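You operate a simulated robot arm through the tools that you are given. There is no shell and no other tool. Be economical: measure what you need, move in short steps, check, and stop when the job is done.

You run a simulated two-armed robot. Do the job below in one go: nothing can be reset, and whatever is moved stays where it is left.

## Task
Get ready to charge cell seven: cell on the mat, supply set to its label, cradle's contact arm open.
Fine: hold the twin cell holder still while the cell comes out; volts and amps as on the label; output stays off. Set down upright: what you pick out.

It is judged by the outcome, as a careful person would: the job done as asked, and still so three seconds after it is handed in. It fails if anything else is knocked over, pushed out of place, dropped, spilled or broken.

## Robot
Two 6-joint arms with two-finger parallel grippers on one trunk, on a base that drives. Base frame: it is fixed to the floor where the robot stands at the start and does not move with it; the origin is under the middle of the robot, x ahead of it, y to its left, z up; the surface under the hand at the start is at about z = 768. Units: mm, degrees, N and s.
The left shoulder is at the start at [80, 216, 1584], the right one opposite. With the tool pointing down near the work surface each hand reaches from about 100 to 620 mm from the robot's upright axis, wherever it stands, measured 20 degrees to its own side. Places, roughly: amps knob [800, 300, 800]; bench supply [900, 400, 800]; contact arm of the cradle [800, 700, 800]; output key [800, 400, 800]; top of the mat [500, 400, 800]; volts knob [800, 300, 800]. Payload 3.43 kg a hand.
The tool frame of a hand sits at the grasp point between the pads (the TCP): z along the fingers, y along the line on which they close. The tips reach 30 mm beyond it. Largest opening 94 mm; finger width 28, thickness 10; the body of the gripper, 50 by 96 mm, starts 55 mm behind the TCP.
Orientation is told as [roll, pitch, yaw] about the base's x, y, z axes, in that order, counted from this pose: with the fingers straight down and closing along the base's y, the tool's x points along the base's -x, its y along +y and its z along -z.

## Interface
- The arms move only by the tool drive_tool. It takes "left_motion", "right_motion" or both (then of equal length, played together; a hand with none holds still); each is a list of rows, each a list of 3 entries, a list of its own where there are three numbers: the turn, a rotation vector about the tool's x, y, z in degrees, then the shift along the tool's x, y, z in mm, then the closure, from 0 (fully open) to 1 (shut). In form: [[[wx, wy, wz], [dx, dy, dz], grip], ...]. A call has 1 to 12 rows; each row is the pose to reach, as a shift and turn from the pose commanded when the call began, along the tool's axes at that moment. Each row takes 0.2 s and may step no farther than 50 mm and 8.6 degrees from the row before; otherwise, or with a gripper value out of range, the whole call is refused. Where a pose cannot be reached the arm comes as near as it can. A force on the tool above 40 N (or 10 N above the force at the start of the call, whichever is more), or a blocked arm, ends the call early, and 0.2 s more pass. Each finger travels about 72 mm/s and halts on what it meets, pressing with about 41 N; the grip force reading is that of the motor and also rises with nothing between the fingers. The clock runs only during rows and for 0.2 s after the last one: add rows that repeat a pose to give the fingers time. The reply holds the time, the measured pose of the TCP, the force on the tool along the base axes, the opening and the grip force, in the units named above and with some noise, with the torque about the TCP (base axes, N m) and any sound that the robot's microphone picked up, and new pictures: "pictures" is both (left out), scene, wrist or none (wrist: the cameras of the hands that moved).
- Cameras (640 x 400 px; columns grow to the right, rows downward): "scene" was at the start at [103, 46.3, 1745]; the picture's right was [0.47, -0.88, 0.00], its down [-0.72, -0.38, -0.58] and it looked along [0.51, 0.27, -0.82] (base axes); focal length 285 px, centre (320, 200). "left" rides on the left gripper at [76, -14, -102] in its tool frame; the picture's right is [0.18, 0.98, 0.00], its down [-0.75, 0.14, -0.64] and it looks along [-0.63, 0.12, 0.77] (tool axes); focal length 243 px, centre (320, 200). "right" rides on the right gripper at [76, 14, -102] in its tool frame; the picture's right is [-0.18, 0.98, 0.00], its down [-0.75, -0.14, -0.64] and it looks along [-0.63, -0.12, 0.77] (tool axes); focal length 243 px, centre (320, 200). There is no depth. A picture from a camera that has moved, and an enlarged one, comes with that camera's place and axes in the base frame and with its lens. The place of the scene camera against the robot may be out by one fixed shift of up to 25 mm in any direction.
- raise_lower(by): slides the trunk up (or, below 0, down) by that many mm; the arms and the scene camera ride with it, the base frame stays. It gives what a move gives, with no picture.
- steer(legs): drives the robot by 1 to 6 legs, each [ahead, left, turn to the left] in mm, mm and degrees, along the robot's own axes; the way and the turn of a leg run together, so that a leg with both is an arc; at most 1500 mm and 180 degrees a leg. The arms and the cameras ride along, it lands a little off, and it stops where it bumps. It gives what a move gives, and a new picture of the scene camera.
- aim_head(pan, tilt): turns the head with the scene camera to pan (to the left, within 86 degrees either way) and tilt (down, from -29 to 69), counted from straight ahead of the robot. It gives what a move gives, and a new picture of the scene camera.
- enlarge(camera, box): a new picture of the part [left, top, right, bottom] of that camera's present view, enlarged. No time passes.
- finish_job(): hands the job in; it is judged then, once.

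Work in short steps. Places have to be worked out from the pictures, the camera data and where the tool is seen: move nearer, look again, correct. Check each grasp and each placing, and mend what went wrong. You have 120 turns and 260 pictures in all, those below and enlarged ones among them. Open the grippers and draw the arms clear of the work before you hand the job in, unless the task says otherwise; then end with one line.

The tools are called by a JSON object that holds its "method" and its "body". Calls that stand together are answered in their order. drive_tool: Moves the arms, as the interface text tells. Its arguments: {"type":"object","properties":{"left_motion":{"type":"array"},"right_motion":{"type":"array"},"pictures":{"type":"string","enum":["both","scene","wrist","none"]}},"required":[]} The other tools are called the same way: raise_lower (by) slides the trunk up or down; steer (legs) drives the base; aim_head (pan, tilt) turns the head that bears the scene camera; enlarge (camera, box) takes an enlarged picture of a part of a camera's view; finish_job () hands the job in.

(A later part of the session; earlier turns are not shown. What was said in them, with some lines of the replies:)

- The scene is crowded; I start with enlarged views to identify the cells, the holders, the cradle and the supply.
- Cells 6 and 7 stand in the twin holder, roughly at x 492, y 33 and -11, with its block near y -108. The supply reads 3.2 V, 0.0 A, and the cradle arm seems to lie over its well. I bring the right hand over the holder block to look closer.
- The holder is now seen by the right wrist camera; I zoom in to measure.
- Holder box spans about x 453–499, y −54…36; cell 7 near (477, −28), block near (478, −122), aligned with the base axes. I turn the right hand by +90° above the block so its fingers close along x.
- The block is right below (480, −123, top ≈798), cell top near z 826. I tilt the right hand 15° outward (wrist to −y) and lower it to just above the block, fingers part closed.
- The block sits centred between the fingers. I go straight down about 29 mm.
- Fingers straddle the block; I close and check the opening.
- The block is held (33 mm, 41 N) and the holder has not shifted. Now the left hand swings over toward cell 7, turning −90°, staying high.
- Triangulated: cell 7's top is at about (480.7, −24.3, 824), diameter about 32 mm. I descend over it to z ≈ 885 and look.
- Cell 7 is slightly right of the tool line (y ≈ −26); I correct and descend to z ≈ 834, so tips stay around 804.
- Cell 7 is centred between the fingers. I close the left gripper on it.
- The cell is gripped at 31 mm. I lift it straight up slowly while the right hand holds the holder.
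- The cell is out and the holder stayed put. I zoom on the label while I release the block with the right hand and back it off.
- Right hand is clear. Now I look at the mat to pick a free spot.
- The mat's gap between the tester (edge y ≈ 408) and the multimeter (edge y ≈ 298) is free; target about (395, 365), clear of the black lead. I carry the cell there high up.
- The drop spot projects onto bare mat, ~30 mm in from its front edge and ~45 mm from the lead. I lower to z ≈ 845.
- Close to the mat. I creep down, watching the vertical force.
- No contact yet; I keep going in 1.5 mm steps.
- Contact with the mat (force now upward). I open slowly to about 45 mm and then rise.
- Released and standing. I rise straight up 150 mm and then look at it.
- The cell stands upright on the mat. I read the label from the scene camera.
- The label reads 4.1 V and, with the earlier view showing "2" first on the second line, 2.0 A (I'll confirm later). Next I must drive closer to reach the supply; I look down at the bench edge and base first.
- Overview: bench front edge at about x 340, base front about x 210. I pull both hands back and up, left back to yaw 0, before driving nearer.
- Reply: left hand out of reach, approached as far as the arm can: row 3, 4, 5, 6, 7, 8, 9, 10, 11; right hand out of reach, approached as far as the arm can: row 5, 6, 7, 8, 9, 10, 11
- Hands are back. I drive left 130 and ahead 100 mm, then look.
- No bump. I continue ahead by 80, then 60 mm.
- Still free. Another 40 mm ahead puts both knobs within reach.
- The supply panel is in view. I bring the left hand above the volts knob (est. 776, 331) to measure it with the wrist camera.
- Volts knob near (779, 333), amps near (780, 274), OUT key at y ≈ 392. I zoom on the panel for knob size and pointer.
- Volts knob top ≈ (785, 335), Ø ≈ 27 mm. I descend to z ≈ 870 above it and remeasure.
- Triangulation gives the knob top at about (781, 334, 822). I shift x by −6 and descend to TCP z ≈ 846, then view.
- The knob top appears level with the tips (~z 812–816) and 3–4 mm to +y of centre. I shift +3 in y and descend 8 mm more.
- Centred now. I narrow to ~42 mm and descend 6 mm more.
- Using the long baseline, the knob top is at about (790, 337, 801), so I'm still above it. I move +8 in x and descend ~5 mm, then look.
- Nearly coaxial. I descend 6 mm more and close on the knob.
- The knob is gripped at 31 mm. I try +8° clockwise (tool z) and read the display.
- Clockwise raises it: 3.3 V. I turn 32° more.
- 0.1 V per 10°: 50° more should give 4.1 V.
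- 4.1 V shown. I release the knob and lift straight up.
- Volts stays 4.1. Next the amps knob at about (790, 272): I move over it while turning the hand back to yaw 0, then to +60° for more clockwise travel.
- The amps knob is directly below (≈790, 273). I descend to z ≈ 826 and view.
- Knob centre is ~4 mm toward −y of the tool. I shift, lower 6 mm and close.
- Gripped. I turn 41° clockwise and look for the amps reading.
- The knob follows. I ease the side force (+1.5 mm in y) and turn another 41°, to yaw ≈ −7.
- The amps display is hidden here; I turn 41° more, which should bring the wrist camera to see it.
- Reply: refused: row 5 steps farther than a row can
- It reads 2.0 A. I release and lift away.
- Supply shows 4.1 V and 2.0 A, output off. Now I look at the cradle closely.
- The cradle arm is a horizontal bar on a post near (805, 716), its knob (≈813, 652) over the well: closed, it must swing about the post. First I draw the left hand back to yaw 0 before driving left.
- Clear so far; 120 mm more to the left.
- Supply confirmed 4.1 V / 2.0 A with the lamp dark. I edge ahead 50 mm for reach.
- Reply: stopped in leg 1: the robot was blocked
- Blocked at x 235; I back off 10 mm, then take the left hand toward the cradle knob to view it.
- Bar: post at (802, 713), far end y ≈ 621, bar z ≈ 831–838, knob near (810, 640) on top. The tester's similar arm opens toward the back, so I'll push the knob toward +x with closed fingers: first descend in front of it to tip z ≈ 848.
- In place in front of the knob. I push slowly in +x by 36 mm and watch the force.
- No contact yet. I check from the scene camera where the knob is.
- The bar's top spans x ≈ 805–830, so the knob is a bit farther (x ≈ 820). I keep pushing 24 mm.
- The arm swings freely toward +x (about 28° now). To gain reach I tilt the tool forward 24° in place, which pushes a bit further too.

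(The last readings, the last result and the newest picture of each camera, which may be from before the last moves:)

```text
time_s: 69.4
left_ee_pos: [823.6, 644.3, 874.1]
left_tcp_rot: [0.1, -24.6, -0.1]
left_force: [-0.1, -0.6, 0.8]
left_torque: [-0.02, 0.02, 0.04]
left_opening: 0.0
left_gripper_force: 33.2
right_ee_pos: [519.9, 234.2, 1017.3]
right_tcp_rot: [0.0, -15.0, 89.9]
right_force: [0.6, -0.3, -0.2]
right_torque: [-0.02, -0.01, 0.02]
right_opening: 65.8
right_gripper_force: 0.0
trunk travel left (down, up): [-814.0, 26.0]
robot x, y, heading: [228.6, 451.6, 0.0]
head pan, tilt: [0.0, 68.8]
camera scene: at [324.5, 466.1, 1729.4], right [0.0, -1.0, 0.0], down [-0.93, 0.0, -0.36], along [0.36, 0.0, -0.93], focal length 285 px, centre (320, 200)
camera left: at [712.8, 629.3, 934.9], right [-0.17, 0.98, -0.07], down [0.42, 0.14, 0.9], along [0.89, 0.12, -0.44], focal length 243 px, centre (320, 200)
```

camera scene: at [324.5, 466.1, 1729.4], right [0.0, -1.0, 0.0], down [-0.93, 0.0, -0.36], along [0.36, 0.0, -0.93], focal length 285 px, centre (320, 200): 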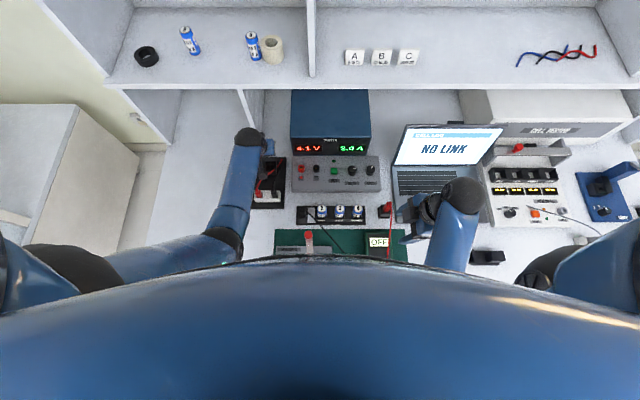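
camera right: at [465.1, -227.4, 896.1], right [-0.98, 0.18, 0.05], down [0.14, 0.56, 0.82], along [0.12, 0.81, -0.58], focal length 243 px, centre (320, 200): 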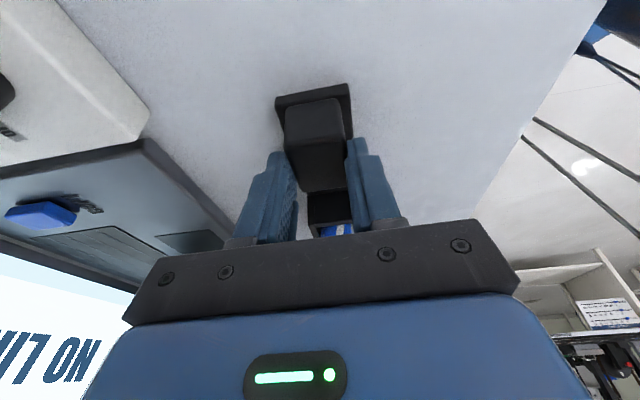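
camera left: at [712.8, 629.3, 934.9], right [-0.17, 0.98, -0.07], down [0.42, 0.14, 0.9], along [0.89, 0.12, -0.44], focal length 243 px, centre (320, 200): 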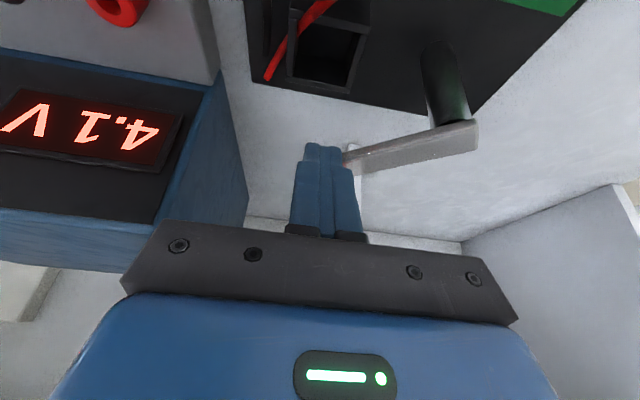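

The knob is at the finger's left edge. I continue diagonally (+x and +y) following the arc.

{"method": "drive_tool", "body": {"left_motion": [[[0, 0, 0], [-5.5, 3, 2.4], 1], [[0, 0, 0], [-11, 7, 4.9], 1], [[0, 0, 0], [-16.5, 12, 7.3], 1], [[0, 0, 0], [-21, 18, 9.4], 1], [[0, 0, 0], [-25.6, 25, 11.4], 1], [[0, 0, 0], [-25.6, 25, 11.4], 1]], "pictures": "wrist"}}

```text
time_s: 70.8
left_ee_pos: [852.5, 668.0, 874.3]
left_tcp_rot: [0.2, -24.2, -0.1]
left_force: [0.0, -0.2, 0.4]
left_torque: [-0.02, -0.01, -0.01]
left_opening: 0.0
left_gripper_force: 33.5
right_ee_pos: [518.8, 234.2, 1017.3]
right_tcp_rot: [-0.2, -14.9, 89.9]
right_force: [-0.1, 0.3, -0.1]
right_torque: [-0.03, 0.02, 0.01]
right_opening: 66.0
right_gripper_force: 0.0
trunk travel left (down, up): [-814.0, 26.0]
robot x, y, heading: [229.4, 454.6, -0.1]
head pan, tilt: [0.0, 68.8]
camera left: at [740.4, 653.7, 935.9], right [-0.17, 0.98, -0.07], down [0.42, 0.14, 0.9], along [0.89, 0.12, -0.44], focal length 243 px, centre (320, 200)
```

left: 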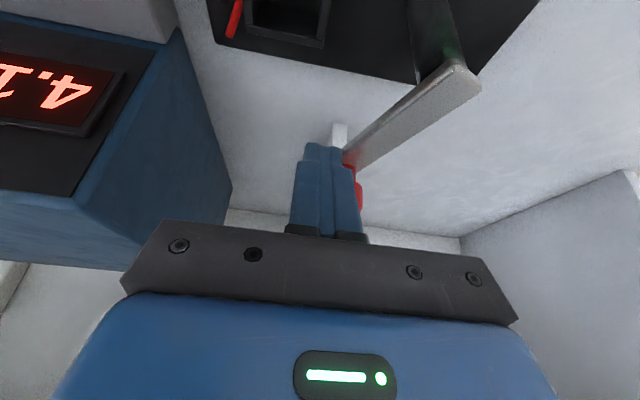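

About 55° now; I continue mostly in +y.

{"method": "drive_tool", "body": {"left_motion": [[[0, 0, 0], [-4, 6, 1.8], 1], [[0, 0, 0], [-8, 13, 3.6], 1], [[0, 0, 0], [-11, 20, 4.9], 1], [[0, 0, 0], [-13, 28, 5.8], 1], [[0, 0, 0], [-14, 36, 6.2], 1], [[0, 0, 0], [-14, 36, 6.2], 1]]}}

```text
time_s: 72.1
left_ee_pos: [864.7, 691.1, 875.4]
left_tcp_rot: [-0.5, -24.0, -0.7]
left_force: [-3.4, -19.9, 4.5]
left_torque: [-0.25, -0.03, -0.35]
left_opening: 0.0
left_gripper_force: 33.2
right_ee_pos: [515.9, 230.7, 1017.0]
right_tcp_rot: [-0.1, -15.0, 89.5]
right_force: [-1.2, 0.6, 0.3]
right_torque: [-0.01, 0.0, 0.0]
right_opening: 65.9
right_gripper_force: 0.1
trunk travel left (down, up): [-814.0, 26.0]
robot x, y, heading: [229.7, 451.7, -0.5]
head pan, tilt: [0.0, 68.8]
stopped in row 6 (left hand): the force on the tool passed its limit at 41 N (the readings are from after the stop); the commanded pose is now the measured one
camera scene: at [321.7, 462.0, 1729.7], right [-0.01, -1.0, 0.0], down [-0.93, 0.01, -0.36], along [0.36, 0.0, -0.93], focal length 285 px, centre (320, 200)
camera left: at [753.2, 678.3, 936.7], right [-0.15, 0.98, -0.08], down [0.43, 0.14, 0.89], along [0.89, 0.1, -0.44], focal length 243 px, centre (320, 200)
```

scene: 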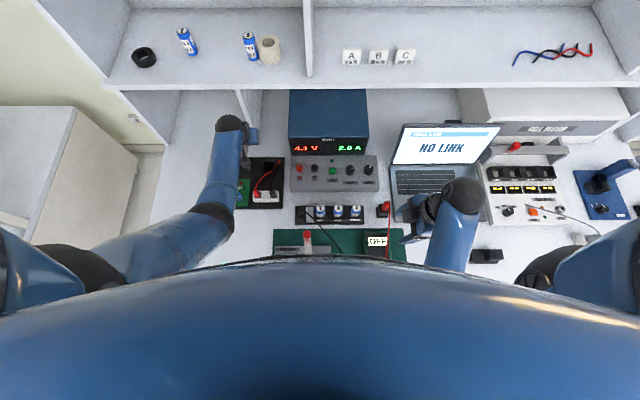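
left: 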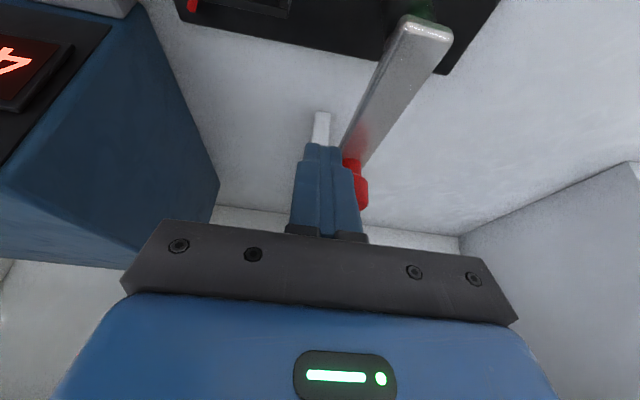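

The bar now points toward +x, about 85–90° from the well, and met its stop. I back off in −y and raise the hand to check.

{"method": "drive_tool", "body": {"left_motion": [[[0, 0, 0], [0, -8, 0], 1], [[0, 0, 0], [0, -18, 0], 1], [[0, 0, 0], [0, -25, 0], 1], [[0, 0, 0], [-8, -25, -18], 1], [[0, 0, 0], [-20, -25, -45], 1], [[0, 0, 0], [-33, -25, -75], 1], [[0, 0, 0], [0, -25, -90], 1], [[0, 0, 0], [40, -25, -105], 1], [[0, 0, 0], [80, -25, -120], 1]]}}

{"method": "enlarge", "body": {"camera": "scene", "box": [220, 110, 320, 215]}}

```text
time_s: 74.1
left_ee_pos: [742.4, 673.1, 949.0]
left_tcp_rot: [-0.1, -24.0, -0.5]
left_force: [-0.8, -0.4, 0.0]
left_torque: [0.0, 0.01, -0.03]
left_opening: 0.1
left_gripper_force: 32.9
right_ee_pos: [515.8, 232.3, 1017.5]
right_tcp_rot: [0.0, -14.8, 89.6]
right_force: [-0.6, -0.1, -0.3]
right_torque: [-0.02, 0.03, -0.01]
right_opening: 65.9
right_gripper_force: 0.1
trunk travel left (down, up): [-814.0, 26.0]
robot x, y, heading: [228.6, 449.7, -0.1]
head pan, tilt: [0.0, 68.8]
camera scene: at [321.6, 464.5, 1729.6], right [-0.01, -1.0, 0.0], down [-0.93, 0.0, -0.36], along [0.36, 0.0, -0.93], focal length 285 px, centre (320, 200)
camera left: at [630.4, 659.7, 1011.1], right [-0.16, 0.98, -0.08], down [0.43, 0.14, 0.89], along [0.89, 0.11, -0.44], focal length 243 px, centre (320, 200)
```

scene: 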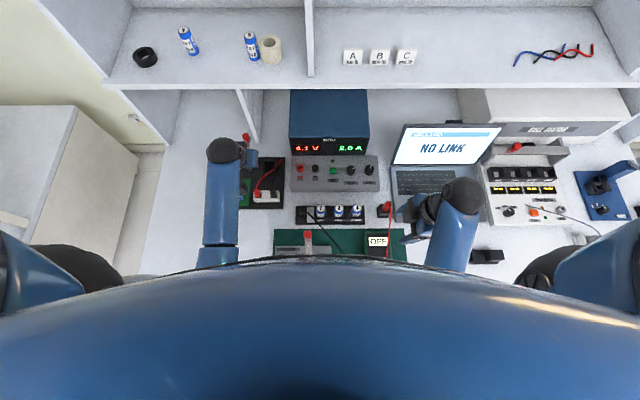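
left: 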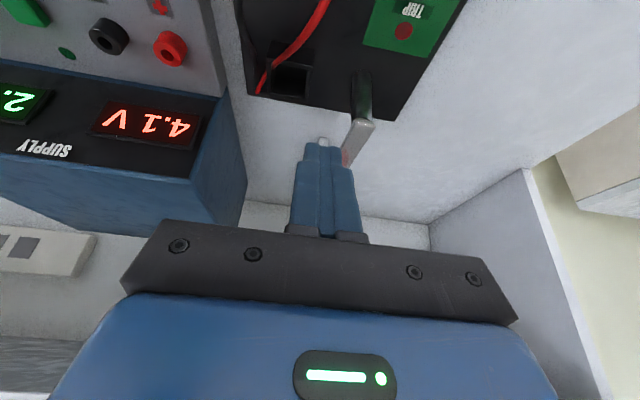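

```text
3.81 times, centred on (270, 162) of scene
camera zoom: at [321.6, 464.5, 1729.6], right [-0.01, -1.0, 0.0], down [-0.93, 0.0, -0.36], along [0.36, 0.0, -0.93], focal length 1085 px, centre (510, 343)
```

zoom: 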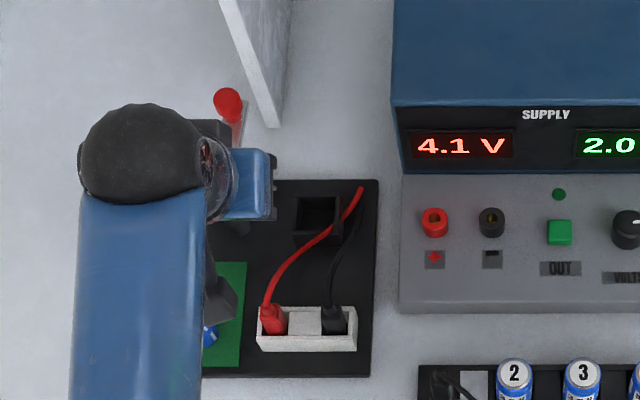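

The arm is open and the well uncovered. I retract the left hand, untilt and open it.

{"method": "drive_tool", "body": {"left_motion": [[[0, 4.8, 0], [29, -6, -24], 0.9], [[0, 9.6, 0], [58, -13, -48], 0.7], [[0, 14.4, 0], [87, -20, -72], 0.5], [[0, 19.2, 0], [116, -26, -96], 0.3], [[0, 24, 0], [145, -33, -120], 0.2], [[0, 24, 0], [145, -33, -120], 0.2]], "pictures": "none"}}

{"method": "steer", "body": {"legs": [[-225, 0, 0]]}}

```text
time_s: 75.5
left_ee_pos: [558.9, 642.1, 1002.4]
left_tcp_rot: [-0.3, 0.2, -0.6]
left_force: [0.6, -0.5, 0.8]
left_torque: [0.03, 0.03, 0.0]
left_opening: 75.1
left_gripper_force: 0.0
right_ee_pos: [517.4, 232.0, 1016.9]
right_tcp_rot: [0.1, -14.9, 89.6]
right_force: [-0.8, 0.0, -0.9]
right_torque: [0.01, 0.01, 0.04]
right_opening: 65.6
right_gripper_force: 0.0
trunk travel left (down, up): [-814.0, 26.0]
robot x, y, heading: [227.4, 452.4, -0.3]
head pan, tilt: [0.0, 68.8]
```

```text
time_s: 77.2
left_ee_pos: [338.7, 642.3, 999.8]
left_tcp_rot: [-0.2, 0.3, -0.6]
left_force: [-0.2, 0.6, 0.2]
left_torque: [0.01, 0.04, -0.01]
left_opening: 75.1
left_gripper_force: 0.1
right_ee_pos: [295.7, 231.9, 1016.0]
right_tcp_rot: [0.1, -14.9, 89.6]
right_force: [0.0, 0.2, -0.2]
right_torque: [0.0, 0.04, 0.02]
right_opening: 66.1
right_gripper_force: 0.1
trunk travel left (down, up): [-814.0, 26.0]
robot x, y, heading: [6.2, 451.8, -0.4]
head pan, tilt: [0.0, 68.8]
camera scene: at [105.4, 465.5, 1729.0], right [-0.01, -1.0, 0.0], down [-0.93, 0.01, -0.36], along [0.36, 0.0, -0.93], focal length 285 px, centre (320, 200)
```

scene: 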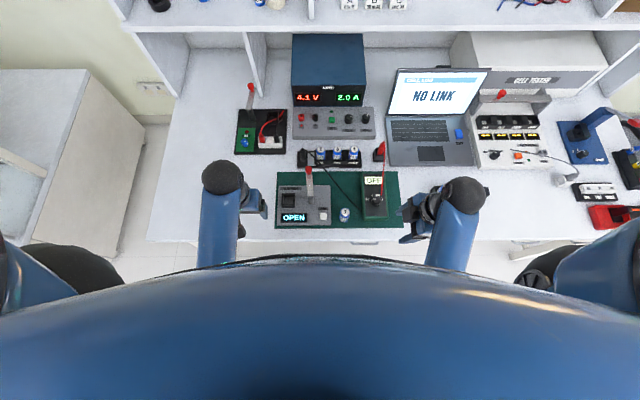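

Everything is in view now. I verify the cell and its label, the supply and the cradle with enlargements.

{"method": "enlarge", "body": {"camera": "scene", "box": [330, 200, 360, 225]}}

{"method": "enlarge", "body": {"camera": "scene", "box": [220, 70, 420, 230]}}

```text
16.00 times, centred on (345, 212) of scene
camera zoom: at [105.4, 465.5, 1729.0], right [-0.01, -1.0, 0.0], down [-0.93, 0.01, -0.36], along [0.36, 0.0, -0.93], focal length 4558 px, centre (-80, 0)
```

zoom: 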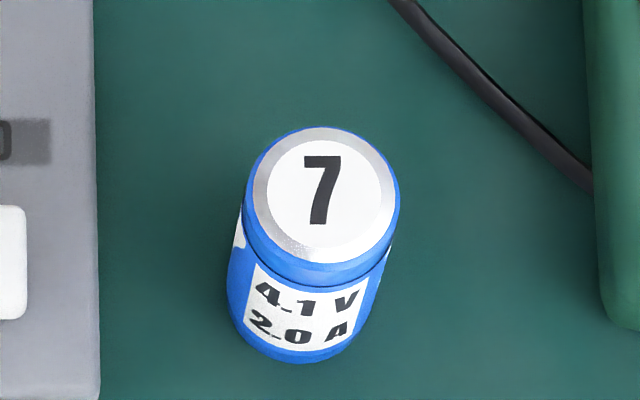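

```text
2.50 times, centred on (320, 150) of scene
camera zoom: at [105.4, 465.5, 1729.0], right [-0.01, -1.0, 0.0], down [-0.93, 0.01, -0.36], along [0.36, 0.0, -0.93], focal length 712 px, centre (320, 325)
```

zoom: 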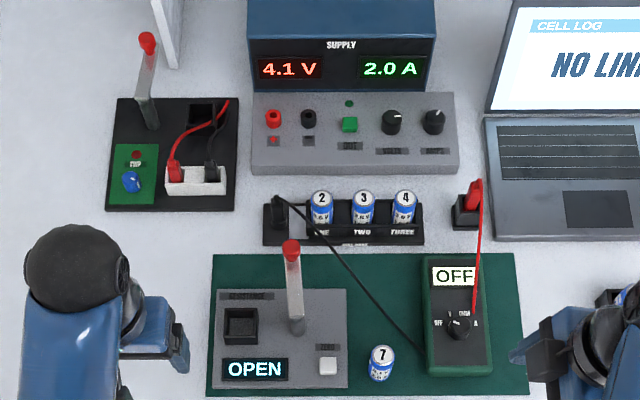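

The label reads 4.1 V, 2.0 A and matches the supply, whose output is off. The cell stands upright on the mat, the cradle arm is swung open, and the hands are open and clear.

{"method": "finish_job", "body": {}}

```text
The job is handed in.
```

Cell seven is upright on the mat, the supply is set to its label (4.1 V, 2.0 A) with the output off, and the cradle's contact arm is open; the twin holder was held by its block and did not move as the cell came out.
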